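You operate a simulated robot arm through the tools that you are given. There is no shell and no other tool. Be economical: measure what you need, move in short steps, check, and stop when the job is done.

Carry out the task below with a simulated robot arm. There is one attempt and no reset: what you move stays moved.

JOB
Put things in order on the counter by the fridge. At the end: the teal yarn stands where the clear dough pot with black lid stood; the cruet bottle (marked "OIL") from the counter by the fridge stands where the teal yarn stood; the blue shaker (marked "HERBS") from the counter by the fridge stands on top of the can (marked "PLUMS"); the purple fig jar stands where the blue shaker stood; the clear dough pot with black lid stands where the purple fig jar stood; whatever was shut is shut again. Leave all else as you found it, and nothing knocked over.

Only the result counts: the job must be done as asked and must still hold three seconds after the hand-in. Knocking over, shifting, dropping, spilling or breaking anything else fails it. Lids that push on must go on centred and level and be pressed home; caps that screw on are set level and turned clockwise until they are tight.

ROBOT AND FRAMES
A 6-joint arm with a two-finger parallel gripper, fixed in place. Base frame: the origin is at the foot of the arm, x ahead of it, y to its left, z up; the work surface is at about z = 0. Readings come in m, degrees, newtons and seconds.
With the tool pointing down near the work surface it reaches from about 0.18 to 0.46 m from the base axis. Its first joint turns from -70.0 to 70.0 degrees. Payload 1.9 kg.
The TCP is the grasp point between the finger pads, 0.023 m short of the fingertips. In the tool frame z runs along the fingers and y along their closing line. The gripper opens to 0.094 m. The fingers are 0.038 m wide and 0.01 m thick; the gripper's body (0.054 by 0.096 m) begins 0.039 m behind the TCP.
Orientation is that of the tool frame in the base frame, as a unit quaternion [w, x, y, z]. With the fingers straight down and closing along the base's y, the tool's x points along the base's -x, its y along +y and its z along -z.

CONTROLS
- The arm moves only by the tool servo_tool. Its argument "plan" is a list of rows, each a list of 7 numbers: the opening in per cent of the stroke, from 0 (shut) to 100 (fully open), then the shift along the base's x, y, z in m, then the turn, a rotation vector about the base's x, y, z in degrees. In form: [[jaw, dx, dy, dz, wx, wy, wz], ...]. A call has 1 to 20 rows; each row is the pose to reach, as a shift and turn from the pose commanded when the call began. Rows are played at 5 a second. More than 0.05 m and 8.6 degrees between two rows, or a gripper value outside its range, and nothing of the call is played. Where a pose cannot be reached the arm comes as near as it can. A force on the tool above 40 N (or 10 N above the force at the start of the call, whichever is more), or a blocked arm, ends the call early, and 0.2 s more pass. Each finger travels about 0.108 m/s and halts on what it meets, pressing with about 26 N; the grip force reading is that of the motor and also rises with nothing between the fingers. The clock runs only during rows and for 0.2 s after the last one: add rows that repeat a pose to give the fingers time. It gives the time, the measured TCP pose, the force on the tool (base axes), the opening and the grip force at its end, in the units of the frame above (readings bear some noise).
- Cameras (640 x 400 px; columns grow to the right, rows downward): "scene" is fixed at [0.0618, 0.3035, 0.4344]; the picture's right is [-0.79, -0.61, 0.00], its down [-0.36, 0.47, -0.81] and it looks along [0.49, -0.64, -0.59] (base axes); focal length 214 px, centre (320, 200). "wrist" rides on the gripper at [-0.039, 0, -0.044] in the tool frame; the picture's right is [0.00, -1.00, 0.00], its down [0.97, 0.00, -0.24] and it looks along [0.24, 0.00, 0.97] (tool axes); focal length 218 px, centre (320, 200).
- snapshot(camera): a new picture of that camera. No time passes.
- point_at(camera, pixels): there is no depth. For up to 12 entries [column, row, z] of the newest picture of that camera ("zoom" is the newest enlarged one), the place [x, y] in the base frame at which the ray of that pixel passes the height z, good to about 0.002 m, but the place of the scene camera against the robot may be out by one fixed shift of up to 0.025 m in any direction. No time passes.
- zoom(camera, box): a new picture of the part [left, top, right, bottom] of that camera's present view, enlarged. No time passes.
- hand_in(): hands the job in; it is judged then, once.

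Keep the steps short. Do not move on a guess: measure, check each grasp and each placing, and mend mistakes. In all there are 80 turns and 46 pictures (those below and enlarged ones count). Leave the gripper open and the arm clear of the work at the hand-in unless told otherwise, and finish with a single line.

The tools are called after "Call:" by a JSON object that holds its "fn" and its "kwargs". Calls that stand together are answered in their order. servo_tool: Moves the arm, as the interface text tells. Its arguments: {"type":"object","properties":{"plan":{"type":"array"}},"required":["plan"]} The other tools are called the same way: snapshot (camera) takes a picture; point_at (camera, pixels) gives the place at which the rays of pixels pass given heights; zoom (camera, box) takes an enlarged picture of a part of a camera's view; hand_in () hands the job in.

At the start:

```text
clock: 0.0
tool_pos: [0.3219, 0.0413, 0.3521]
tool_rot: [-0.001, 0.0, 1.0, 0.0]
ft_force: [0.2, -0.1, 0.4]
gripper_width: 0.0941
gripper_force: 0.1
```

scene: 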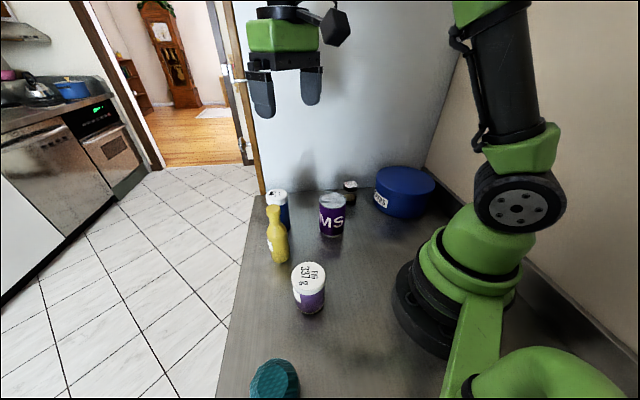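
wrist: 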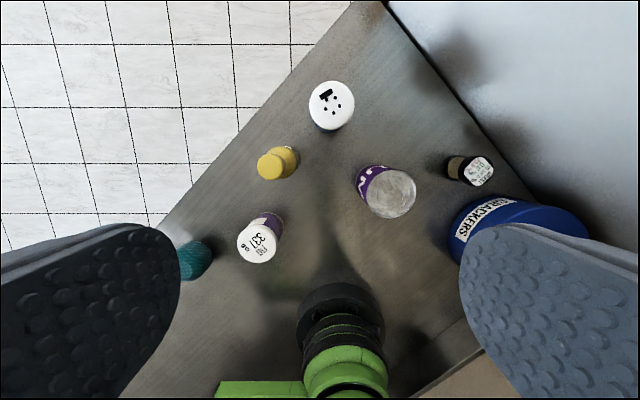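

I see the shaker, yellow cruet, fig jar, can, blue tin, teal yarn and a small dark pot. I'll enlarge both views to identify them.

Call:
{"fn": "zoom", "kwargs": {"camera": "scene", "box": [240, 160, 450, 291]}}

Call:
{"fn": "zoom", "kwargs": {"camera": "wrist", "box": [160, 60, 600, 335]}}

```text
3.05 times, centred on (345, 226) of scene
```

zoom: 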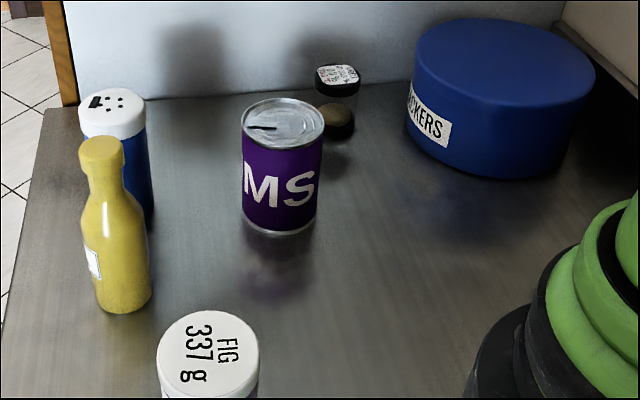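

```text
1.45 times, centred on (380, 198) of wrist
```

zoom: 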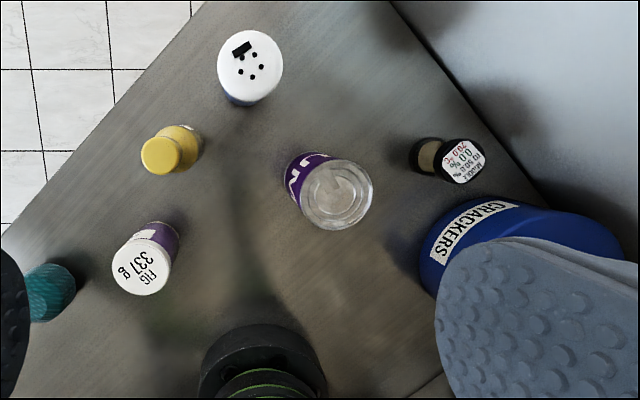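

I'll measure each object's top (at several heights) from the wrist view, plus the scene view of the same.

Call:
{"fn": "point_at", "kwargs": {"camera": "wrist", "pixels": [[332, 105, 0.1], [332, 105, 0.0], [257, 245, 0.07], [257, 245, 0], [271, 167, 0.12], [271, 167, 0], [391, 193, 0.08], [391, 193, 0], [480, 172, 0.05], [480, 172, 0], [196, 260, 0.03], [196, 260, 0]]}}

Call:
{"fn": "point_at", "kwargs": {"camera": "scene", "pixels": [[277, 196, 0.1], [277, 196, 0.0], [308, 273, 0.07], [308, 273, 0], [273, 210, 0.12], [273, 210, 0], [332, 201, 0.08], [332, 201, 0], [350, 185, 0.05], [350, 185, 0], [274, 380, 0.03], [274, 380, 0]]}}

```text
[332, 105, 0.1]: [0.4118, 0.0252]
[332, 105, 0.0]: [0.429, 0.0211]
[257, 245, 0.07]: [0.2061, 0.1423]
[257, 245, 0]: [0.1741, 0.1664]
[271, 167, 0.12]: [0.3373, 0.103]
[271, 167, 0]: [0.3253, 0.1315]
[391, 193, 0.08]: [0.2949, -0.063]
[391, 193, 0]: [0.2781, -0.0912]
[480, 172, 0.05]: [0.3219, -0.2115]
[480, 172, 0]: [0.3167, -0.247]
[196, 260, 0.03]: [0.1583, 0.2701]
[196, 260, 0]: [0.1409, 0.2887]
```

```text
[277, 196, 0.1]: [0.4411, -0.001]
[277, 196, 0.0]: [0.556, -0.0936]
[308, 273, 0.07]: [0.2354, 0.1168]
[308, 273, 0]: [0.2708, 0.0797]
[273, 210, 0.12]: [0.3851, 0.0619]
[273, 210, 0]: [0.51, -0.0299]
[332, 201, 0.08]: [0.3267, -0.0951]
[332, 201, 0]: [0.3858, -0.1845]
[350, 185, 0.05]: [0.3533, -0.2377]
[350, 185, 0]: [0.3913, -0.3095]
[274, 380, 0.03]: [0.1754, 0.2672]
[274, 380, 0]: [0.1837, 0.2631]
```

Next, shift the camera sideways for a stereo view (TCP stays at a height of about 0.35).

Call:
{"fn": "servo_tool", "kwargs": {"plan": [[100, 0, -0.04, 0, 0, 0, 0], [100, 0, -0.08, 0, 0, 0, 0], [100, 0, -0.12, 0, 0, 0, 0], [100, 0, -0.12, 0, 0, 0, 0]]}}

Call:
{"fn": "snapshot", "kwargs": {"camera": "wrist"}}

Call:
{"fn": "servo_tool", "kwargs": {"plan": [[100, 0, 0.05, 0, 0, 0, 0], [100, 0, 0.1, 0, 0, 0, 0], [100, 0, 0.15, 0, 0, 0, 0], [100, -0.02, 0.2, 0, 0, 0, 0], [100, -0.06, 0.24, 0, 0, 0, 0], [100, -0.06, 0.24, 0, 0, 0, 0]]}}

Call:
{"fn": "snapshot", "kwargs": {"camera": "wrist"}}

```text
clock: 1.0
tool_pos: [0.3219, -0.0798, 0.3531]
tool_rot: [0.0, -0.001, 1.0, 0.0]
ft_force: [-0.1, -0.2, -0.7]
gripper_width: 0.094
gripper_force: 0.1
```

```text
41 pictures are left
```

wrist: 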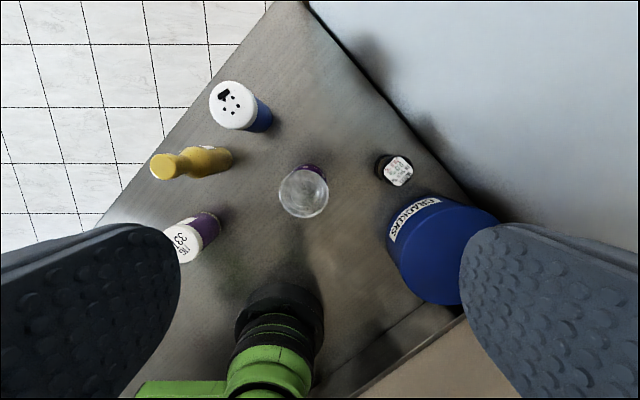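

```text
refused: row 4 steps farther than a row can; nothing moved
```

```text
40 pictures are left
```

wrist: 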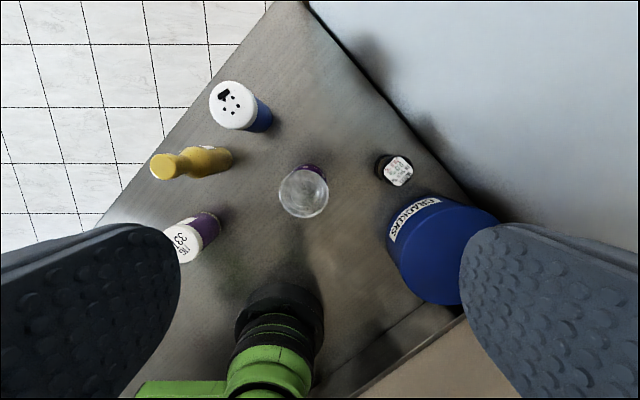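

Tops from stereo: shaker z≈0.11, can ≈0.10, cruet ≈0.15, pot ≈0.08. Next I'll view the yarn and fig from the left side.

Call:
{"fn": "servo_tool", "kwargs": {"plan": [[100, 0, 0.045, 0, 0, 0, 0], [100, 0, 0.09, 0, 0, 0, 0], [100, 0, 0.135, 0, 0, 0, 0], [100, -0.02, 0.175, 0, 0, 0, 0], [100, -0.04, 0.21, 0, 0, 0, 0], [100, -0.06, 0.24, 0, 0, 0, 0], [100, -0.06, 0.24, 0, 0, 0, 0]]}}

Call:
{"fn": "snapshot", "kwargs": {"camera": "wrist"}}

```text
clock: 2.6
tool_pos: [0.2626, 0.1632, 0.3511]
tool_rot: [-0.001, 0.0, 1.0, 0.0]
ft_force: [-0.1, 0.7, 0.7]
gripper_width: 0.0939
gripper_force: 0.0
```

```text
39 pictures are left
```

wrist: 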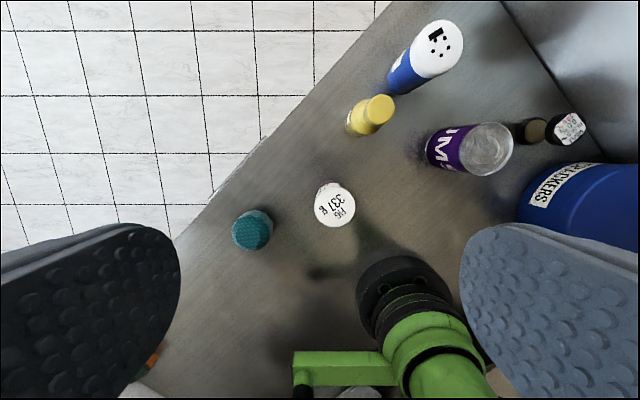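

Fig top: z≈0.074 at (0.212, 0.142). I'll take the shaker first, so I'm moving above it at TCP z≈0.24 for a close look.

Call:
{"fn": "servo_tool", "kwargs": {"plan": [[100, 0.035, -0.03, 0, 0, 0, 0], [100, 0.07, -0.06, 0, 0, 0, 0], [100, 0.105, -0.09, 0, 0, 0, 0], [100, 0.135, -0.12, 0, 0, 0, 0], [100, 0.149, -0.137, -0.03, 0, 0, 0], [100, 0.149, -0.137, -0.07, 0, 0, 0], [100, 0.149, -0.137, -0.11, 0, 0, 0], [100, 0.149, -0.137, -0.11, 0, 0, 0]]}}

Call:
{"fn": "snapshot", "kwargs": {"camera": "wrist"}}

Call:
{"fn": "zoom", "kwargs": {"camera": "scene", "box": [240, 170, 370, 251]}}

```text
clock: 4.4
tool_pos: [0.4125, 0.025, 0.2411]
tool_rot: [0.0, 0.0, 1.0, 0.001]
ft_force: [0.4, -0.3, 0.3]
gripper_width: 0.0941
gripper_force: 0.1
out of reach, approached as far as the arm can: row 4
```

```text
38 pictures are left
```

wrist: 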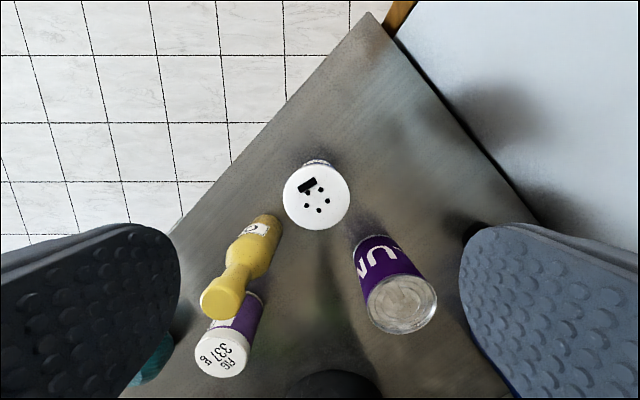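

```text
4.92 times, centred on (305, 210) of scene
```

zoom: 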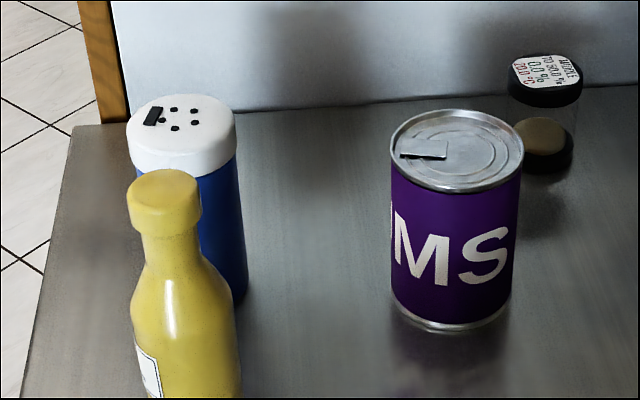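

The shaker lid is centred at about (316,196) px. I'll measure its place and width, and the can's rim.

Call:
{"fn": "point_at", "kwargs": {"camera": "wrist", "pixels": [[316, 196, 0.11], [283, 196, 0.11], [350, 196, 0.11], [316, 161, 0.11], [316, 230, 0.11], [316, 159, 0.0], [402, 304, 0.1], [367, 300, 0.1], [437, 300, 0.1], [402, 334, 0.1], [402, 274, 0.1]]}}

```text
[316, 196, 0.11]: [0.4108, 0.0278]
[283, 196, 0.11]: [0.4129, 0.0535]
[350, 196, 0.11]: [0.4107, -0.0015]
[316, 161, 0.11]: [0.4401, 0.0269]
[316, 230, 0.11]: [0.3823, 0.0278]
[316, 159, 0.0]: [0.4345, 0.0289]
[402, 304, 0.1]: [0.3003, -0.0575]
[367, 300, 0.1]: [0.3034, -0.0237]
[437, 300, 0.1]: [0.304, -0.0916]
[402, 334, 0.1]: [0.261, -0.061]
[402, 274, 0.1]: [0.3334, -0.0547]
```

The shaker is at (0.411, 0.027), lid Ø about 55 mm. I'll descend to TCP z≈0.085 and close.

Call:
{"fn": "servo_tool", "kwargs": {"plan": [[100, -0.001, 0.002, -0.04, 0, 0, 0], [100, -0.001, 0.002, -0.08, 0, 0, 0], [100, -0.001, 0.002, -0.12, 0, 0, 0], [100, -0.001, 0.002, -0.14, 0, 0, 0], [100, -0.001, 0.002, -0.156, 0, 0, 0], [100, -0.001, 0.002, -0.156, 0, 0, 0], [45, -0.001, 0.002, -0.156, 0, 0, 0], [45, -0.001, 0.002, -0.156, 0, 0, 0], [45, -0.001, 0.002, -0.156, 0, 0, 0]]}}

```text
clock: 6.4
tool_pos: [0.4105, 0.0258, 0.0871]
tool_rot: [0.0, 0.0, 1.0, 0.0]
ft_force: [0.1, 0.2, -0.4]
gripper_width: 0.0534
gripper_force: 26.0
```

Gripped at 53 mm with 26 N. I'll lift straight up.

Call:
{"fn": "servo_tool", "kwargs": {"plan": [[40, 0, 0, 0.02, 0, 0, 0], [40, 0, 0, 0.05, 0, 0, 0], [40, 0, 0, 0.09, 0, 0, 0], [40, 0, 0, 0.13, 0, 0, 0], [40, 0, 0, 0.165, 0, 0, 0], [40, 0, 0, 0.165, 0, 0, 0]]}}

Call:
{"fn": "snapshot", "kwargs": {"camera": "scene"}}

```text
clock: 7.8
tool_pos: [0.4101, 0.0262, 0.2513]
tool_rot: [-0.001, 0.0, 1.0, 0.0]
ft_force: [-0.3, -0.5, -0.8]
gripper_width: 0.0532
gripper_force: 26.0
```

```text
36 pictures are left
```

scene: 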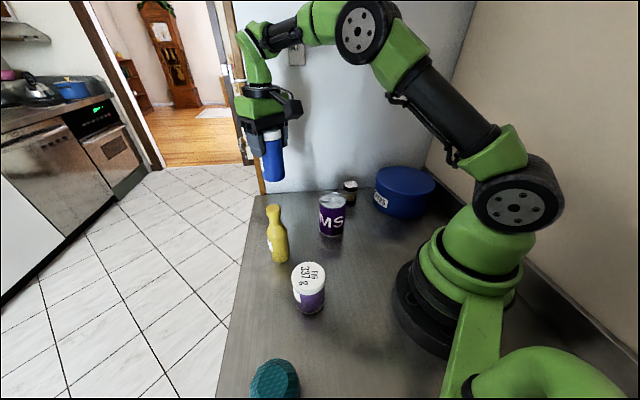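

The shaker is held cleanly. Now over the can at (0.299,-0.057), staying high, then a check.

Call:
{"fn": "servo_tool", "kwargs": {"plan": [[40, -0.03, -0.025, 0, 0, 0, 0], [40, -0.06, -0.05, 0, 0, 0, 0], [40, -0.09, -0.07, 0, 0, 0, 0], [40, -0.111, -0.0835, 0, 0, 0, 0], [40, -0.111, -0.0835, 0, 0, 0, 0], [40, -0.111, -0.0835, -0.03, 0, 0, 0], [40, -0.111, -0.0835, -0.03, 0, 0, 0]]}}

Call:
{"fn": "snapshot", "kwargs": {"camera": "wrist"}}

Call:
{"fn": "zoom", "kwargs": {"camera": "scene", "box": [250, 120, 410, 250]}}

```text
clock: 9.4
tool_pos: [0.3001, -0.056, 0.2204]
tool_rot: [0.0, 0.001, 1.0, 0.0]
ft_force: [-0.6, -0.1, -1.8]
gripper_width: 0.0533
gripper_force: 26.0
```

```text
35 pictures are left
```

wrist: 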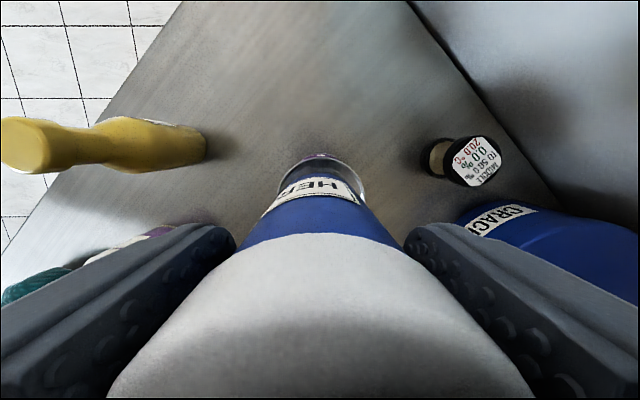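

```text
3.08 times, centred on (330, 185) of scene
```

zoom: 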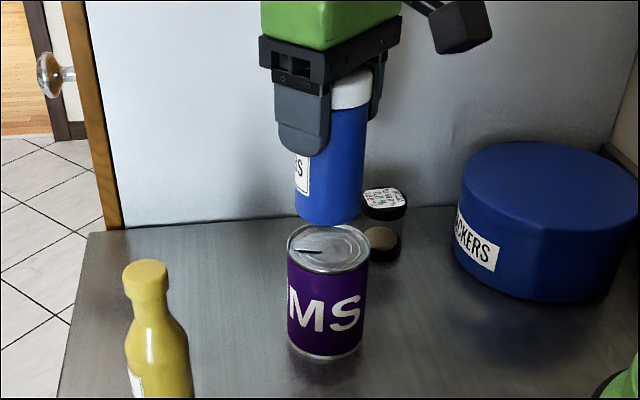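

It lines up. The shaker bottom is at z≈0.133, so I'll lower it to just above the can (~0.103).

Call:
{"fn": "servo_tool", "kwargs": {"plan": [[40, -0.001, -0.001, -0.015, 0, 0, 0], [40, -0.001, -0.001, -0.025, 0, 0, 0], [40, -0.001, -0.001, -0.029, 0, 0, 0], [40, -0.001, -0.001, -0.029, 0, 0, 0]]}}

Call:
{"fn": "zoom", "kwargs": {"camera": "scene", "box": [280, 150, 390, 240]}}

```text
clock: 10.4
tool_pos: [0.2974, -0.058, 0.1928]
tool_rot: [0.0, 0.0, 1.0, 0.0]
ft_force: [0.0, 0.3, -0.5]
gripper_width: 0.0529
gripper_force: 25.5
```

```text
4.44 times, centred on (335, 195) of scene
```

zoom: 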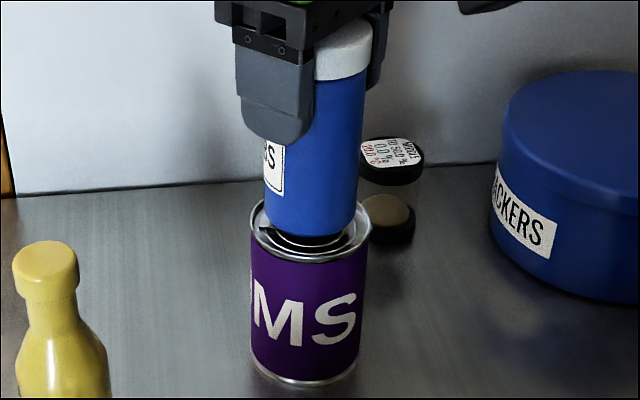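

Nicely centred and a few mm above. I'll lower in 2 mm steps and read the force.

Call:
{"fn": "servo_tool", "kwargs": {"plan": [[40, 0.001, 0.001, -0.002, 0, 0, 0], [40, 0.001, 0.001, -0.004, 0, 0, 0], [40, 0.001, 0.001, -0.006, 0, 0, 0], [40, 0.001, 0.001, -0.006, 0, 0, 0]]}}

```text
clock: 11.4
tool_pos: [0.2995, -0.0575, 0.1855]
tool_rot: [0.0, 0.0, 1.0, -0.001]
ft_force: [-0.1, -0.5, 4.1]
gripper_width: 0.0531
gripper_force: 25.7
```

The 4 N upward force suggests contact. I'll go 1 mm further to confirm.

Call:
{"fn": "servo_tool", "kwargs": {"plan": [[40, 0, 0, -0.001, 0, 0, 0], [40, 0, 0, -0.001, 0, 0, 0]]}}

```text
clock: 12.0
tool_pos: [0.2984, -0.0564, 0.186]
tool_rot: [0.001, 0.0, 1.0, -0.001]
ft_force: [0.3, 1.5, 17.8]
gripper_width: 0.0528
gripper_force: 26.2
```

Firm contact. I'll ease up 1 mm, release, then retreat upwards.

Call:
{"fn": "servo_tool", "kwargs": {"plan": [[40, 0, 0, 0.001, 0, 0, 0], [65, 0, 0, 0.001, 0, 0, 0], [90, 0, 0, 0.001, 0, 0, 0], [90, 0, 0, 0.001, 0, 0, 0], [90, 0, 0, 0.03, 0, 0, 0], [90, 0, 0, 0.07, 0, 0, 0], [90, 0, 0, 0.11, 0, 0, 0], [90, 0, 0, 0.11, 0, 0, 0]]}}

Call:
{"fn": "snapshot", "kwargs": {"camera": "wrist"}}

Call:
{"fn": "zoom", "kwargs": {"camera": "scene", "box": [260, 120, 390, 240]}}

```text
clock: 13.8
tool_pos: [0.2998, -0.0564, 0.2971]
tool_rot: [0.001, -0.001, 1.0, 0.001]
ft_force: [-0.9, 0.4, 0.2]
gripper_width: 0.0847
gripper_force: 0.1
```

```text
32 pictures are left
```

wrist: 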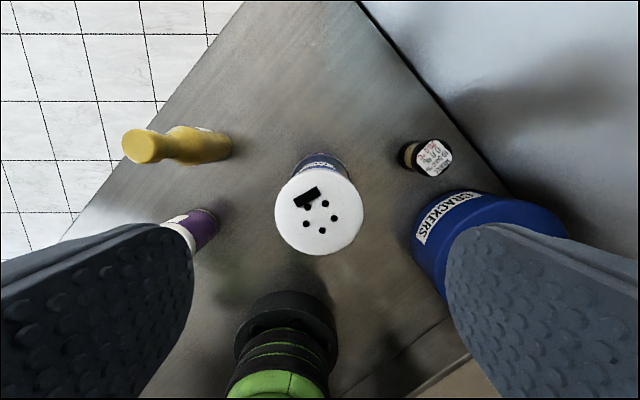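

```text
3.33 times, centred on (325, 180) of scene
```

zoom: 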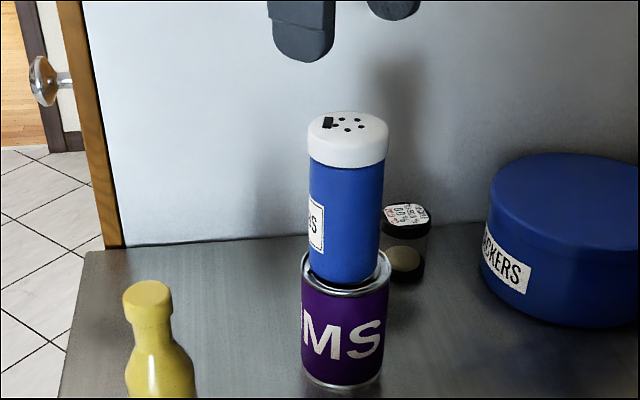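

The shaker stands well on the can. Now I'll go over the fig jar at (0.212, 0.142), high and then down to 0.2 for a look.

Call:
{"fn": "servo_tool", "kwargs": {"plan": [[100, -0.01, 0.045, 0, 0, 0, 0], [100, -0.025, 0.09, 0, 0, 0, 0], [100, -0.045, 0.13, 0, 0, 0, 0], [100, -0.065, 0.17, 0, 0, 0, 0], [100, -0.088, 0.198, 0, 0, 0, 0], [100, -0.088, 0.198, -0.04, 0, 0, 0], [100, -0.088, 0.198, -0.08, 0, 0, 0], [100, -0.088, 0.198, -0.11, 0, 0, 0], [100, -0.088, 0.198, -0.11, 0, 0, 0]]}}

Call:
{"fn": "snapshot", "kwargs": {"camera": "wrist"}}

```text
clock: 15.8
tool_pos: [0.2114, 0.14, 0.1845]
tool_rot: [0.001, 0.0, 1.0, 0.0]
ft_force: [0.6, -0.8, -0.6]
gripper_width: 0.0937
gripper_force: 0.1
```

```text
30 pictures are left
```

wrist: 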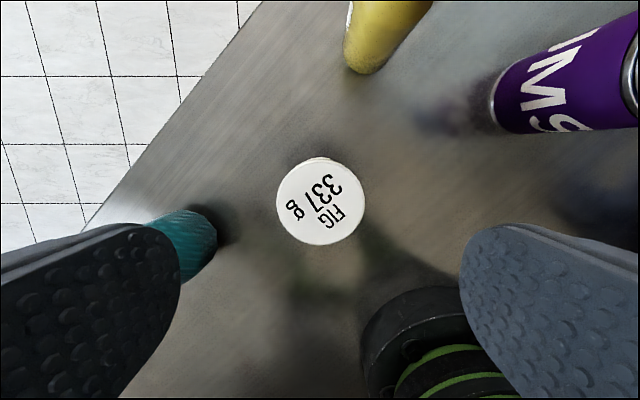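

I'll measure the fig lid and its edges.

Call:
{"fn": "point_at", "kwargs": {"camera": "wrist", "pixels": [[320, 202, 0.075], [276, 202, 0.075], [365, 202, 0.075], [320, 158, 0.075], [320, 246, 0.075], [182, 240, 0.05], [182, 240, 0.0], [218, 232, 0.03], [320, 156, 0.0]]}}

```text
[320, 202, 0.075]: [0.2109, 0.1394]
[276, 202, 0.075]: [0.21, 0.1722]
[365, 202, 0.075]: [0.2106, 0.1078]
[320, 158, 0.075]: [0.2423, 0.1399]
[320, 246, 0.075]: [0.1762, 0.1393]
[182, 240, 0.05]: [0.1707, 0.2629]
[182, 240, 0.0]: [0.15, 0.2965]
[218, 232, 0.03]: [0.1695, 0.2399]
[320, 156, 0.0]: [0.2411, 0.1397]
```

Fig jar centre is (0.2105, 0.1395), Ø 65 mm. Descend to TCP z≈0.045 and grip.

Call:
{"fn": "servo_tool", "kwargs": {"plan": [[100, -0.001, 0, -0.04, 0, 0, 0], [100, -0.001, 0, -0.08, 0, 0, 0], [100, -0.001, 0, -0.12, 0, 0, 0], [100, -0.001, 0, -0.139, 0, 0, 0], [100, -0.001, 0, -0.139, 0, 0, 0], [60, -0.001, 0, -0.139, 0, 0, 0], [50, -0.001, 0, -0.139, 0, 0, 0], [50, -0.001, 0, -0.139, 0, 0, 0]]}}

```text
clock: 17.6
tool_pos: [0.2102, 0.1406, 0.0465]
tool_rot: [0.001, 0.001, 1.0, 0.0]
ft_force: [1.3, 0.3, 0.2]
gripper_width: 0.0611
gripper_force: 26.2
```

Gripped at 61 mm. Lift so the jar bottom clears the cruet, then check.

Call:
{"fn": "servo_tool", "kwargs": {"plan": [[50, 0, 0, 0.02, 0, 0, 0], [50, 0, 0, 0.06, 0, 0, 0], [50, 0, 0, 0.1, 0, 0, 0], [50, 0, 0, 0.14, 0, 0, 0], [50, 0, 0, 0.18, 0, 0, 0], [50, 0, 0, 0.2, 0, 0, 0], [50, 0, 0, 0.2, 0, 0, 0]]}}

Call:
{"fn": "snapshot", "kwargs": {"camera": "scene"}}

```text
clock: 19.2
tool_pos: [0.209, 0.1411, 0.2473]
tool_rot: [0.001, -0.001, 1.0, 0.0]
ft_force: [-0.3, -0.7, -3.0]
gripper_width: 0.0609
gripper_force: 26.1
```

```text
29 pictures are left
```

scene: 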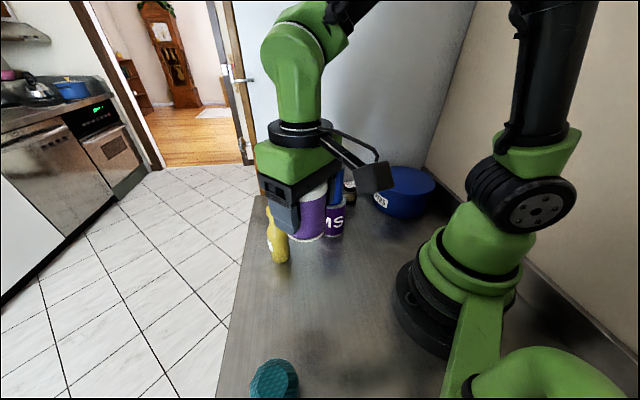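

The jar is held. Carry it high over to the shaker's old place (0.411, 0.027).

Call:
{"fn": "servo_tool", "kwargs": {"plan": [[50, 0.035, -0.02, 0, 0, 0, 0], [50, 0.07, -0.04, 0, 0, 0, 0], [50, 0.105, -0.06, 0, 0, 0, 0], [50, 0.14, -0.08, 0, 0, 0, 0], [50, 0.175, -0.1, 0, 0, 0, 0], [50, 0.2014, -0.1138, 0, 0, 0, 0], [50, 0.2014, -0.1138, 0, 0, 0, 0], [50, 0.2014, -0.1138, -0.04, 0, 0, 0], [50, 0.2014, -0.1138, -0.08, 0, 0, 0], [50, 0.2014, -0.1138, -0.12, 0, 0, 0], [50, 0.2014, -0.1138, -0.15, 0, 0, 0], [50, 0.2014, -0.1138, -0.18, 0, 0, 0], [50, 0.2014, -0.1138, -0.192, 0, 0, 0], [50, 0.2014, -0.1138, -0.192, 0, 0, 0]]}}

Call:
{"fn": "zoom", "kwargs": {"camera": "scene", "box": [220, 130, 390, 270]}}

```text
clock: 22.2
tool_pos: [0.4116, 0.0266, 0.0542]
tool_rot: [0.0, 0.0, 1.0, 0.0]
ft_force: [0.6, 0.6, -3.5]
gripper_width: 0.061
gripper_force: 26.2
```

```text
2.86 times, centred on (305, 200) of scene
```

zoom: 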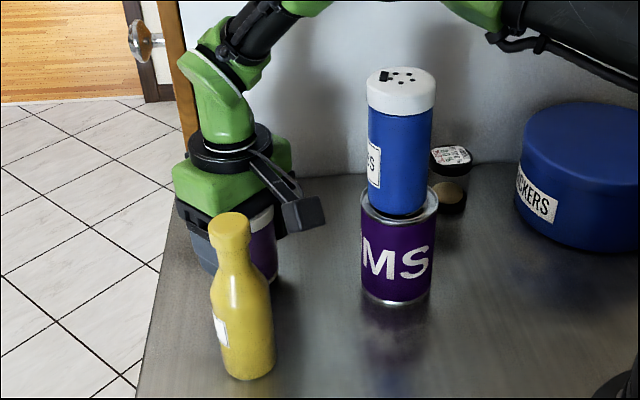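

The pose is right and the jar is about 8 mm above the counter. I'll lower it to contact.

Call:
{"fn": "servo_tool", "kwargs": {"plan": [[50, 0, 0, -0.004, 0, 0, 0], [50, 0, 0, -0.006, 0, 0, 0], [50, 0, 0, -0.008, 0, 0, 0], [50, 0, 0, -0.008, 0, 0, 0]]}}

```text
clock: 23.2
tool_pos: [0.412, 0.0266, 0.0455]
tool_rot: [0.0, 0.0, 1.0, 0.0]
ft_force: [-0.1, 0.2, -3.3]
gripper_width: 0.061
gripper_force: 26.0
```

No contact yet (still carrying 3.3 N), so I'll go down another 1–2 mm.

Call:
{"fn": "servo_tool", "kwargs": {"plan": [[50, 0, 0, -0.001, 0, 0, 0], [50, 0, 0, -0.001, 0, 0, 0]]}}

```text
clock: 23.8
tool_pos: [0.4108, 0.0268, 0.0458]
tool_rot: [0.001, 0.0, 1.0, 0.001]
ft_force: [-2.0, -0.7, 5.3]
gripper_width: 0.0611
gripper_force: 26.0
```

It's in contact. Release and rise.

Call:
{"fn": "servo_tool", "kwargs": {"plan": [[65, 0, 0, 0, 0, 0, 0], [90, 0, 0, 0, 0, 0, 0], [90, 0, 0, 0, 0, 0, 0], [90, 0, 0, 0.03, 0, 0, 0], [90, 0, 0, 0.07, 0, 0, 0], [90, 0, 0, 0.11, 0, 0, 0], [90, 0, 0, 0.15, 0, 0, 0], [90, 0, 0, 0.19, 0, 0, 0], [90, 0, 0, 0.19, 0, 0, 0]]}}

Call:
{"fn": "snapshot", "kwargs": {"camera": "wrist"}}

```text
clock: 25.8
tool_pos: [0.4116, 0.0264, 0.2362]
tool_rot: [0.0, 0.0, 1.0, 0.0]
ft_force: [0.5, -0.8, 0.1]
gripper_width: 0.0847
gripper_force: 0.1
```

```text
27 pictures are left
```

wrist: 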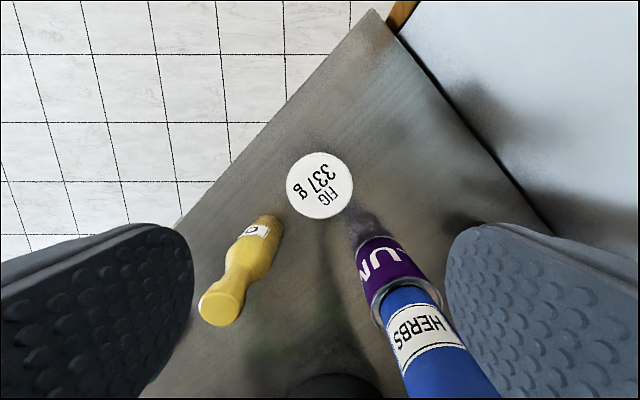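

The fig jar stands well. Next is the pot: rise and go over the stack (top 0.21), holding z≈0.30, to about (0.324,-0.192), then down to 0.2.

Call:
{"fn": "servo_tool", "kwargs": {"plan": [[100, -0.035, 0, 0.03, 0, 0, 0], [100, -0.06, -0.02, 0.064, 0, 0, 0], [100, -0.07, -0.06, 0.064, 0, 0, 0], [100, -0.075, -0.105, 0.064, 0, 0, 0], [100, -0.08, -0.15, 0.064, 0, 0, 0], [100, -0.084, -0.19, 0.064, 0, 0, 0], [100, -0.088, -0.218, 0.064, 0, 0, 0], [100, -0.088, -0.218, 0.02, 0, 0, 0], [100, -0.088, -0.218, -0.02, 0, 0, 0], [100, -0.088, -0.218, -0.05, 0, 0, 0], [100, -0.088, -0.218, -0.05, 0, 0, 0]]}}

Call:
{"fn": "snapshot", "kwargs": {"camera": "wrist"}}

```text
clock: 28.2
tool_pos: [0.3252, -0.1902, 0.1847]
tool_rot: [0.0, 0.0, 1.0, 0.0]
ft_force: [0.0, -0.2, 0.5]
gripper_width: 0.094
gripper_force: 0.0
```

```text
26 pictures are left
```

wrist: 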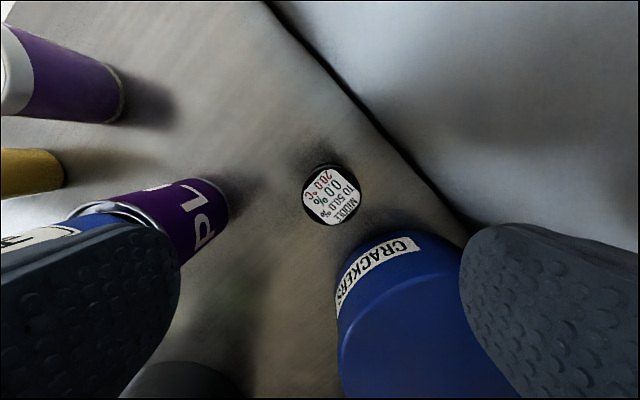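

The pot lid is centred at about (332,195) px. I'll zoom on its label and measure the position.

Call:
{"fn": "zoom", "kwargs": {"camera": "wrist", "box": [270, 140, 400, 250]}}

Call:
{"fn": "point_at", "kwargs": {"camera": "wrist", "pixels": [[333, 194, 0.075], [302, 194, 0.075], [364, 194, 0.075], [333, 164, 0.075], [333, 225, 0.075], [325, 162, 0.0], [338, 270, 0.08], [400, 232, 0.08], [372, 390, 0.08]]}}

```text
3.64 times, centred on (335, 195) of wrist
```

zoom: 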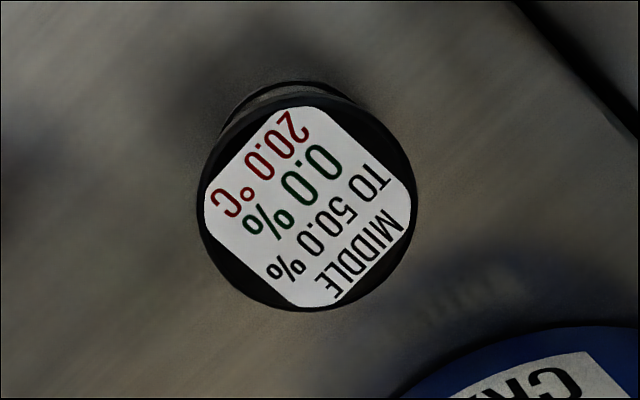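

```text
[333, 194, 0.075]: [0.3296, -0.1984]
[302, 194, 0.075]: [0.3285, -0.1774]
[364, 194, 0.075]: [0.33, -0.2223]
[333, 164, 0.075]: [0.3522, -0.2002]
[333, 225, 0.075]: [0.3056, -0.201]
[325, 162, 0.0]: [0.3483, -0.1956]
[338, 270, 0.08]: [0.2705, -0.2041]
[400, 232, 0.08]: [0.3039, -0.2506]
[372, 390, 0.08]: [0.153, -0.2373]
```

Pot centre is about (0.327,-0.199), Ø about 44 mm, top about 0.07. Align, descend to z≈0.043, grip.

Call:
{"fn": "servo_tool", "kwargs": {"plan": [[100, 0.002, -0.009, 0, 0, 0, 0], [100, 0.002, -0.009, -0.04, 0, 0, 0], [100, 0.002, -0.009, -0.08, 0, 0, 0], [100, 0.002, -0.009, -0.12, 0, 0, 0], [100, 0.002, -0.009, -0.1417, 0, 0, 0], [100, 0.002, -0.009, -0.1417, 0, 0, 0], [60, 0.002, -0.009, -0.1417, 0, 0, 0], [30, 0.002, -0.009, -0.1417, 0, 0, 0], [30, 0.002, -0.009, -0.1417, 0, 0, 0], [30, 0.002, -0.009, -0.1417, 0, 0, 0]]}}

Call:
{"fn": "zoom", "kwargs": {"camera": "scene", "box": [280, 110, 440, 240]}}

```text
clock: 30.4
tool_pos: [0.3265, -0.1988, 0.0429]
tool_rot: [0.0, -0.001, 1.0, 0.0]
ft_force: [0.5, 1.1, -0.1]
gripper_width: 0.0473
gripper_force: 26.2
```

```text
3.08 times, centred on (360, 175) of scene
```

zoom: 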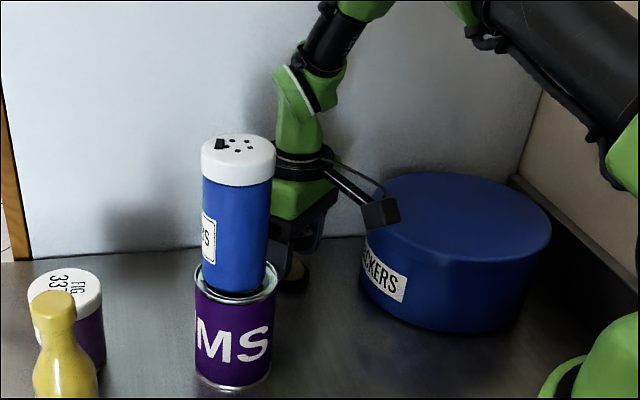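

Gripped at 47 mm. Lift straight up to z≈0.30 and check.

Call:
{"fn": "servo_tool", "kwargs": {"plan": [[30, 0, 0, 0.02, 0, 0, 0], [30, 0, 0, 0.06, 0, 0, 0], [30, 0, 0, 0.1, 0, 0, 0], [30, 0, 0, 0.14, 0, 0, 0], [30, 0, 0, 0.18, 0, 0, 0], [30, 0, 0, 0.22, 0, 0, 0], [30, 0, 0, 0.26, 0, 0, 0], [30, 0, 0, 0.26, 0, 0, 0]]}}

Call:
{"fn": "snapshot", "kwargs": {"camera": "scene"}}

Call:
{"fn": "snapshot", "kwargs": {"camera": "wrist"}}

```text
clock: 32.2
tool_pos: [0.3264, -0.1988, 0.3038]
tool_rot: [-0.001, 0.0, 1.0, 0.0]
ft_force: [0.1, -0.7, -1.8]
gripper_width: 0.047
gripper_force: 25.8
```

```text
23 pictures are left
```

scene: 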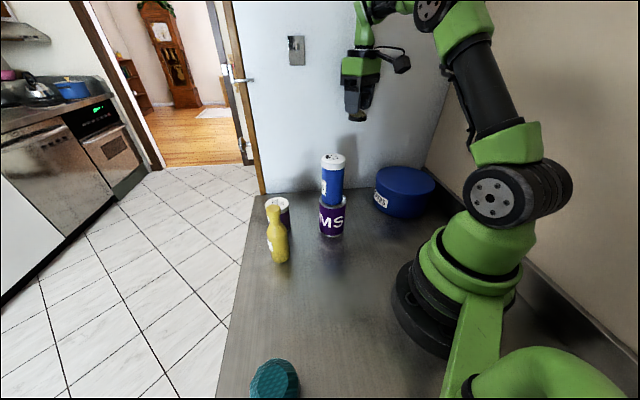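

```text
22 pictures are left
```

wrist: 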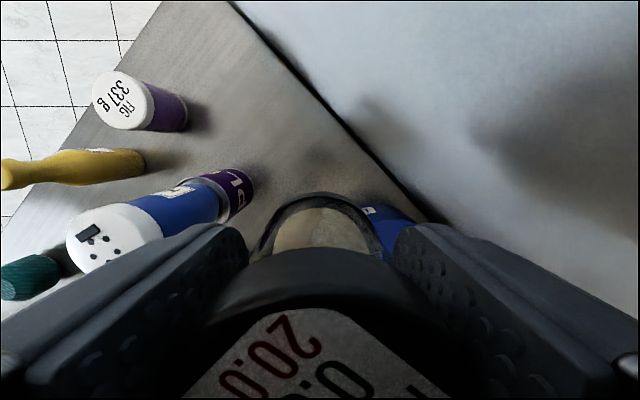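

The pot is held and the tin is unmoved. Carry it to the fig's old place (0.2105, 0.1395), high over the stack, then down to ~12 mm above the counter.

Call:
{"fn": "servo_tool", "kwargs": {"plan": [[30, -0.02, 0.042, 0, 0, 0, 0], [30, -0.04, 0.084, 0, 0, 0, 0], [30, -0.06, 0.126, 0, 0, 0, 0], [30, -0.075, 0.168, 0, 0, 0, 0], [30, -0.09, 0.21, 0, 0, 0, 0], [30, -0.105, 0.252, 0, 0, 0, 0], [30, -0.112, 0.295, 0, 0, 0, 0], [30, -0.116, 0.338, 0, 0, 0, 0], [30, -0.116, 0.338, -0.04, 0, 0, 0], [30, -0.116, 0.338, -0.08, 0, 0, 0], [30, -0.116, 0.338, -0.12, 0, 0, 0], [30, -0.116, 0.338, -0.16, 0, 0, 0], [30, -0.116, 0.338, -0.2, 0, 0, 0], [30, -0.116, 0.338, -0.23, 0, 0, 0], [30, -0.116, 0.338, -0.25, 0, 0, 0], [30, -0.116, 0.338, -0.25, 0, 0, 0]]}}

Call:
{"fn": "snapshot", "kwargs": {"camera": "scene"}}

```text
clock: 35.6
tool_pos: [0.2085, 0.1372, 0.0533]
tool_rot: [0.0, -0.001, 1.0, 0.0]
ft_force: [-0.7, 0.1, -1.6]
gripper_width: 0.0471
gripper_force: 25.8
```

```text
21 pictures are left
```

scene: 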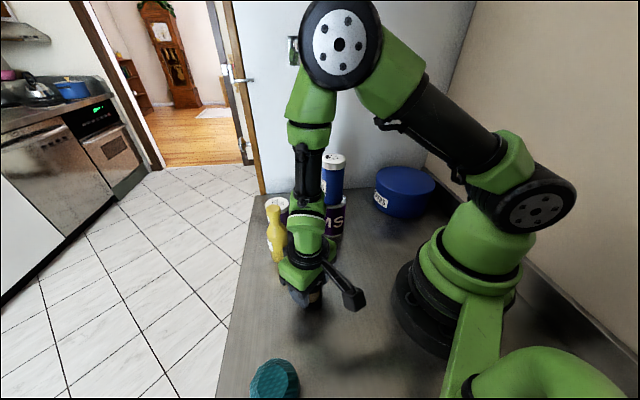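

A small correction (+2 mm, +2 mm), then lower to contact.

Call:
{"fn": "servo_tool", "kwargs": {"plan": [[30, 0.002, 0.002, -0.004, 0, 0, 0], [30, 0.002, 0.002, -0.008, 0, 0, 0], [30, 0.002, 0.002, -0.01, 0, 0, 0], [30, 0.002, 0.002, -0.01, 0, 0, 0]]}}

```text
clock: 36.6
tool_pos: [0.2103, 0.1402, 0.0432]
tool_rot: [0.0, 0.0, 1.0, 0.0]
ft_force: [0.7, 0.1, -0.8]
gripper_width: 0.0472
gripper_force: 26.2
```

Almost touching (force −0.8 against −1.7 N hanging). One mm more.

Call:
{"fn": "servo_tool", "kwargs": {"plan": [[30, 0, 0, -0.001, 0, 0, 0], [30, 0, 0, -0.001, 0, 0, 0]]}}

```text
clock: 37.2
tool_pos: [0.2118, 0.1399, 0.0434]
tool_rot: [0.0, 0.0, 1.0, 0.0]
ft_force: [-4.4, -2.0, 16.3]
gripper_width: 0.0474
gripper_force: 25.8
```

In contact. Ease back 1 mm, release, rise.

Call:
{"fn": "servo_tool", "kwargs": {"plan": [[30, 0, 0, 0.001, 0, 0, 0], [60, 0, 0, 0.001, 0, 0, 0], [90, 0, 0, 0.001, 0, 0, 0], [90, 0, 0, 0.001, 0, 0, 0], [90, 0, 0, 0.03, 0, 0, 0], [90, 0, 0, 0.07, 0, 0, 0], [90, 0, 0, 0.11, 0, 0, 0], [90, 0, 0, 0.15, 0, 0, 0], [90, 0, 0, 0.15, 0, 0, 0]]}}

Call:
{"fn": "snapshot", "kwargs": {"camera": "wrist"}}

```text
clock: 39.2
tool_pos: [0.2114, 0.1412, 0.1923]
tool_rot: [0.0, -0.001, 1.0, 0.0]
ft_force: [-0.3, -0.4, 0.5]
gripper_width: 0.0849
gripper_force: 0.0
```

```text
20 pictures are left
```

wrist: 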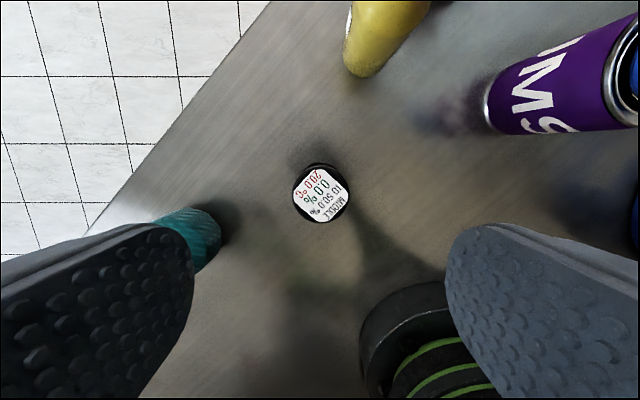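

The pot stands at the fig's place. Now I'll move over the yarn, near (0.16, 0.265), and look.

Call:
{"fn": "servo_tool", "kwargs": {"plan": [[100, -0.01, 0.03, 0.02, 0, 0, 0], [100, -0.02, 0.06, 0.02, 0, 0, 0], [100, -0.035, 0.09, 0.02, 0, 0, 0], [100, -0.046, 0.119, 0.02, 0, 0, 0], [100, -0.046, 0.119, 0.0, 0, 0, 0], [100, -0.046, 0.119, 0.0, 0, 0, 0]]}}

Call:
{"fn": "snapshot", "kwargs": {"camera": "wrist"}}

```text
clock: 40.6
tool_pos: [0.1649, 0.2595, 0.1938]
tool_rot: [0.0, 0.0, 1.0, 0.0]
ft_force: [-0.2, 0.7, -0.1]
gripper_width: 0.0941
gripper_force: 0.0
```

```text
19 pictures are left
```

wrist: 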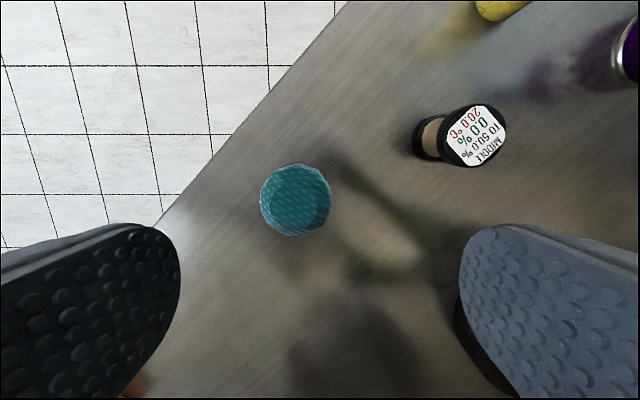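

I'll zoom on the yarn in the scene view to see its shape, and measure.

Call:
{"fn": "zoom", "kwargs": {"camera": "scene", "box": [220, 320, 350, 400]}}

Call:
{"fn": "point_at", "kwargs": {"camera": "wrist", "pixels": [[296, 200, 0.03], [260, 200, 0.03], [331, 200, 0.03], [296, 163, 0.03], [296, 237, 0.03], [296, 200, 0.06], [260, 200, 0.06], [331, 200, 0.06], [296, 163, 0.06], [296, 237, 0.06]]}}

```text
4.92 times, centred on (285, 360) of scene
```

zoom: 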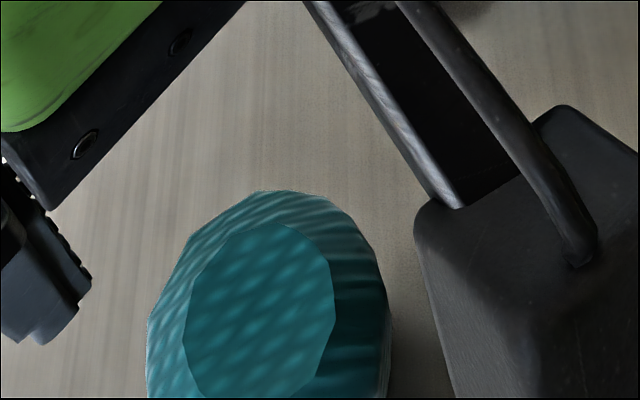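

```text
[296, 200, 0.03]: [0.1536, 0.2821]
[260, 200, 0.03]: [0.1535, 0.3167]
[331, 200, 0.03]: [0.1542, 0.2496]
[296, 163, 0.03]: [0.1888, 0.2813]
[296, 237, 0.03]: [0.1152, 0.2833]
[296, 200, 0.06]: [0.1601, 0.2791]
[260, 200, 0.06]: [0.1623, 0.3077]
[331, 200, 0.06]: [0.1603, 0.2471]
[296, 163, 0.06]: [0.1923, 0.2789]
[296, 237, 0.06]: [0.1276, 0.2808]
```

The yarn is a faceted barrel with a flat top, about 65 mm wide, centre about (0.156, 0.281). I'll get a second view from right above and lower.

Call:
{"fn": "servo_tool", "kwargs": {"plan": [[100, -0.004, 0.011, 0, 0, 0, 0], [100, -0.008, 0.022, -0.02, 0, 0, 0], [100, -0.008, 0.022, -0.06, 0, 0, 0], [100, -0.008, 0.022, -0.06, 0, 0, 0]]}}

Call:
{"fn": "snapshot", "kwargs": {"camera": "wrist"}}

```text
clock: 41.6
tool_pos: [0.1558, 0.2811, 0.1307]
tool_rot: [0.001, 0.0, 1.0, 0.0]
ft_force: [0.2, 0.5, -0.3]
gripper_width: 0.0939
gripper_force: 0.1
```

```text
17 pictures are left
```

wrist: 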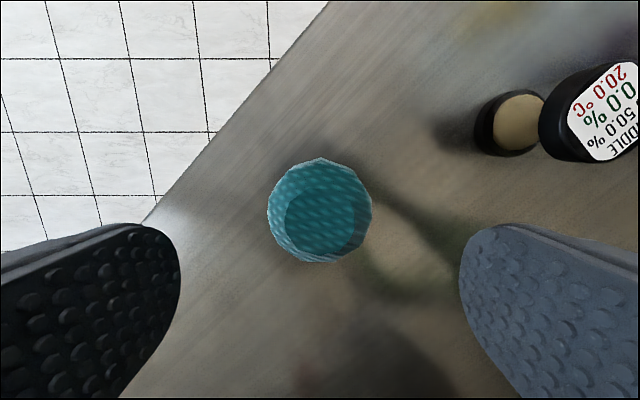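

Yarn centre is (0.1565, 0.281), mid-height ≈0.037, top ≈0.067, Ø≈63 mm. Descend to TCP z≈0.043 and grip.

Call:
{"fn": "servo_tool", "kwargs": {"plan": [[100, 0.0005, 0, -0.03, 0, 0, 0], [100, 0.0005, 0, -0.06, 0, 0, 0], [100, 0.0005, 0, -0.088, 0, 0, 0], [100, 0.0005, 0, -0.088, 0, 0, 0], [70, 0.0005, 0, -0.088, 0, 0, 0], [45, 0.0005, 0, -0.088, 0, 0, 0], [45, 0.0005, 0, -0.088, 0, 0, 0], [45, 0.0005, 0, -0.088, 0, 0, 0]]}}

```text
clock: 43.4
tool_pos: [0.1587, 0.2807, 0.0453]
tool_rot: [0.0, 0.001, 1.0, 0.0]
ft_force: [-0.2, -0.1, -0.1]
gripper_width: 0.0637
gripper_force: 25.9
```

Gripped at 64 mm. Lift high and check.

Call:
{"fn": "servo_tool", "kwargs": {"plan": [[45, 0, 0, 0.02, 0, 0, 0], [45, 0, 0, 0.06, 0, 0, 0], [45, 0, 0, 0.1, 0, 0, 0], [45, 0, 0, 0.14, 0, 0, 0], [45, 0, 0, 0.18, 0, 0, 0], [45, 0, 0, 0.22, 0, 0, 0], [45, 0, 0, 0.26, 0, 0, 0], [45, 0, 0, 0.26, 0, 0, 0]]}}

Call:
{"fn": "snapshot", "kwargs": {"camera": "scene"}}

```text
clock: 45.2
tool_pos: [0.1594, 0.2816, 0.3036]
tool_rot: [0.0, -0.001, 1.0, 0.0]
ft_force: [-0.6, 0.3, 0.6]
gripper_width: 0.0639
gripper_force: 26.1
```

```text
16 pictures are left
```

scene: 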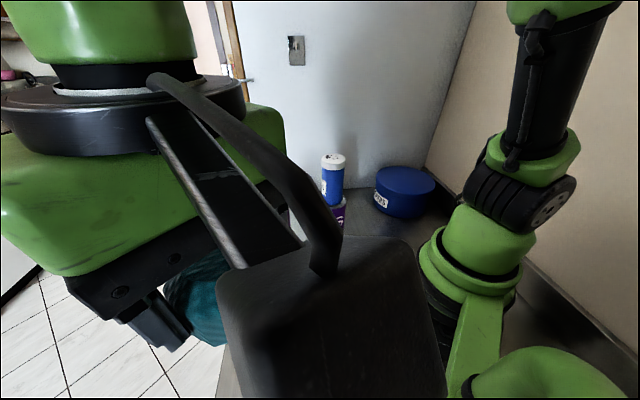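

The yarn is held. Carry it over to the pot's old place (0.327,-0.199) at this height, first part.

Call:
{"fn": "servo_tool", "kwargs": {"plan": [[45, 0.014, -0.04, 0, 0, 0, 0], [45, 0.028, -0.08, 0, 0, 0, 0], [45, 0.042, -0.12, 0, 0, 0, 0], [45, 0.056, -0.16, 0, 0, 0, 0], [45, 0.07, -0.2, 0, 0, 0, 0], [45, 0.084, -0.24, 0, 0, 0, 0], [45, 0.098, -0.28, 0, 0, 0, 0], [45, 0.112, -0.32, 0, 0, 0, 0], [45, 0.126, -0.36, 0, 0, 0, 0], [45, 0.14, -0.4, 0, 0, 0, 0], [45, 0.154, -0.44, 0, 0, 0, 0], [45, 0.169, -0.4805, 0, 0, 0, 0], [45, 0.169, -0.4805, 0, 0, 0, 0]]}}

```text
clock: 48.0
tool_pos: [0.3281, -0.1999, 0.305]
tool_rot: [0.0, -0.001, 1.0, 0.0]
ft_force: [-0.9, 0.1, -0.4]
gripper_width: 0.0636
gripper_force: 26.2
```

In place above. Descend to about 10 mm above the counter.

Call:
{"fn": "servo_tool", "kwargs": {"plan": [[45, 0, 0.001, -0.04, 0, 0, 0], [45, 0, 0.001, -0.08, 0, 0, 0], [45, 0, 0.001, -0.12, 0, 0, 0], [45, 0, 0.001, -0.16, 0, 0, 0], [45, 0, 0.001, -0.2, 0, 0, 0], [45, 0, 0.001, -0.23, 0, 0, 0], [45, 0, 0.001, -0.25, 0, 0, 0], [45, 0, 0.001, -0.25, 0, 0, 0]]}}

Call:
{"fn": "zoom", "kwargs": {"camera": "scene", "box": [240, 110, 440, 270]}}

```text
clock: 49.8
tool_pos: [0.3277, -0.1996, 0.0541]
tool_rot: [0.0, 0.0, 1.0, 0.0]
ft_force: [-0.7, 0.5, -0.3]
gripper_width: 0.0639
gripper_force: 26.4
```

```text
2.50 times, centred on (340, 190) of scene
```

zoom: 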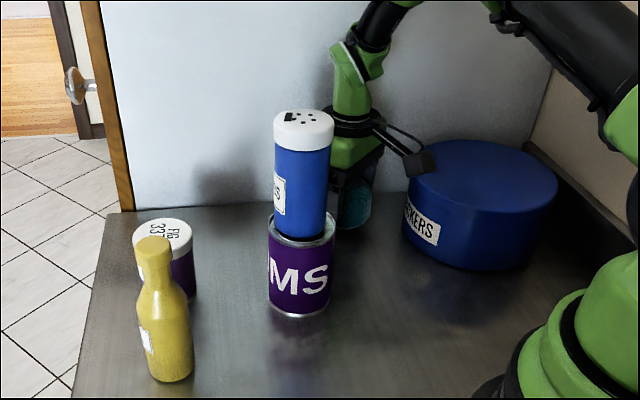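

All well. Lower to contact.

Call:
{"fn": "servo_tool", "kwargs": {"plan": [[45, 0, 0, -0.004, 0, 0, 0], [45, 0, 0, -0.007, 0, 0, 0], [45, 0, 0, -0.009, 0, 0, 0], [45, 0, 0, -0.009, 0, 0, 0]]}}

```text
clock: 50.8
tool_pos: [0.3262, -0.199, 0.0457]
tool_rot: [0.0, 0.001, 1.0, -0.001]
ft_force: [0.1, -0.8, 0.2]
gripper_width: 0.0638
gripper_force: 25.3
```

Call:
{"fn": "servo_tool", "kwargs": {"plan": [[45, 0, 0, -0.001, 0, 0, 0], [45, 0, 0, -0.001, 0, 0, 0]]}}

```text
clock: 51.4
tool_pos: [0.3275, -0.198, 0.0456]
tool_rot: [0.0, 0.0, 1.0, -0.001]
ft_force: [0.1, 0.5, -1.5]
gripper_width: 0.0638
gripper_force: 25.9
```

Still not firm contact, so another mm.

Call:
{"fn": "servo_tool", "kwargs": {"plan": [[45, 0, 0, -0.001, 0, 0, 0], [45, 0, 0, -0.001, 0, 0, 0]]}}

```text
clock: 52.0
tool_pos: [0.3274, -0.1981, 0.0438]
tool_rot: [0.0, 0.0, 1.0, 0.0]
ft_force: [-2.6, 3.0, 9.7]
gripper_width: 0.0635
gripper_force: 25.9
```

Contact. Release slowly, check it stands, and rise.

Call:
{"fn": "servo_tool", "kwargs": {"plan": [[60, 0, 0, 0.0005, 0, 0, 0], [72, 0, 0, 0.0005, 0, 0, 0], [85, 0, 0, 0.0005, 0, 0, 0], [98, 0, 0, 0.0005, 0, 0, 0], [98, 0, 0, 0.0005, 0, 0, 0], [98, 0, 0, 0.03, 0, 0, 0], [98, 0, 0, 0.07, 0, 0, 0], [98, 0, 0, 0.11, 0, 0, 0], [98, 0, 0, 0.15, 0, 0, 0], [98, 0, 0, 0.15, 0, 0, 0]]}}

Call:
{"fn": "snapshot", "kwargs": {"camera": "wrist"}}

```text
clock: 54.2
tool_pos: [0.3285, -0.1983, 0.1938]
tool_rot: [0.0, 0.0, 1.0, 0.0]
ft_force: [-0.2, -0.2, -0.5]
gripper_width: 0.0922
gripper_force: 0.0
```

```text
14 pictures are left
```

wrist: 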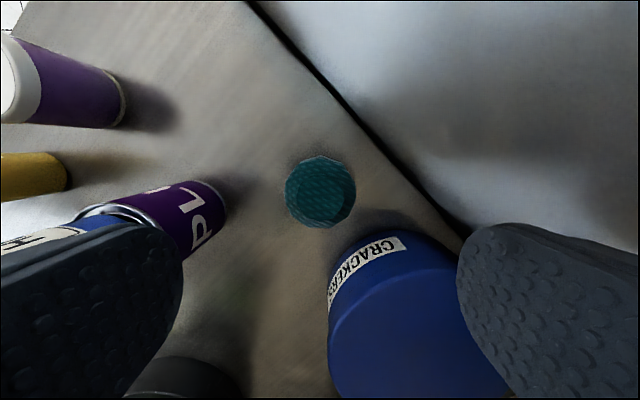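

The yarn stands well. Last is the cruet. Go up and over the stack to above the cruet, near (0.338, 0.098), and look from z≈0.26.

Call:
{"fn": "servo_tool", "kwargs": {"plan": [[100, 0, 0, 0.04, 0, 0, 0], [100, 0, 0, 0.08, 0, 0, 0], [100, 0, 0, 0.11, 0, 0, 0], [100, 0.002, 0.045, 0.11, 0, 0, 0], [100, 0.004, 0.09, 0.11, 0, 0, 0], [100, 0.006, 0.135, 0.11, 0, 0, 0], [100, 0.008, 0.18, 0.11, 0, 0, 0], [100, 0.01, 0.225, 0.11, 0, 0, 0], [100, 0.01, 0.265, 0.11, 0, 0, 0], [100, 0.01, 0.296, 0.11, 0, 0, 0], [100, 0.01, 0.296, 0.07, 0, 0, 0], [100, 0.01, 0.296, 0.07, 0, 0, 0]]}}

Call:
{"fn": "snapshot", "kwargs": {"camera": "wrist"}}

Call:
{"fn": "zoom", "kwargs": {"camera": "scene", "box": [230, 180, 330, 280]}}

```text
clock: 56.8
tool_pos: [0.3365, 0.0981, 0.2613]
tool_rot: [0.001, 0.0, 1.0, 0.0]
ft_force: [0.9, 0.2, 0.3]
gripper_width: 0.094
gripper_force: 0.1
```

```text
13 pictures are left
```

wrist: 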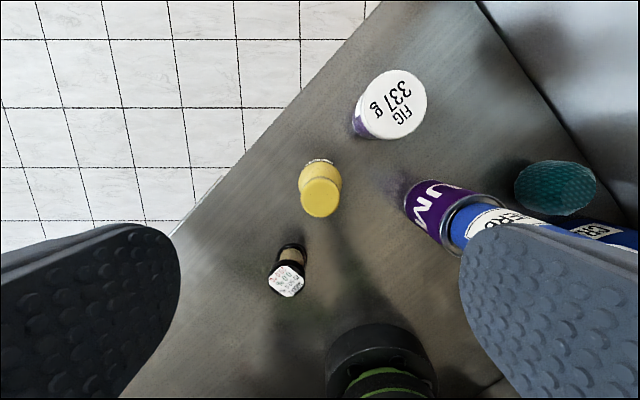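

```text
4.00 times, centred on (280, 230) of scene
```

zoom: 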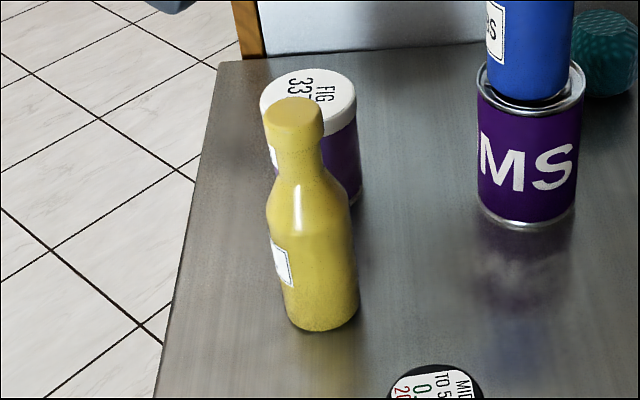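

The cap top is at (320,197) px. Measure.

Call:
{"fn": "point_at", "kwargs": {"camera": "wrist", "pixels": [[320, 197, 0.15], [301, 197, 0.15], [341, 197, 0.15], [320, 217, 0.15], [320, 178, 0.15], [320, 160, 0.0], [299, 180, 0.05], [341, 180, 0.05]]}}

```text
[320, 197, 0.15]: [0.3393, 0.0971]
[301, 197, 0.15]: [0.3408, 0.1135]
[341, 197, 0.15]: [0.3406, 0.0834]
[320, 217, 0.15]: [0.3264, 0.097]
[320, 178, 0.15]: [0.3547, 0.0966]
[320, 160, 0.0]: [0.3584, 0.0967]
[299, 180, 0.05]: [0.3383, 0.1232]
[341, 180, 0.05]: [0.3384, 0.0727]
```

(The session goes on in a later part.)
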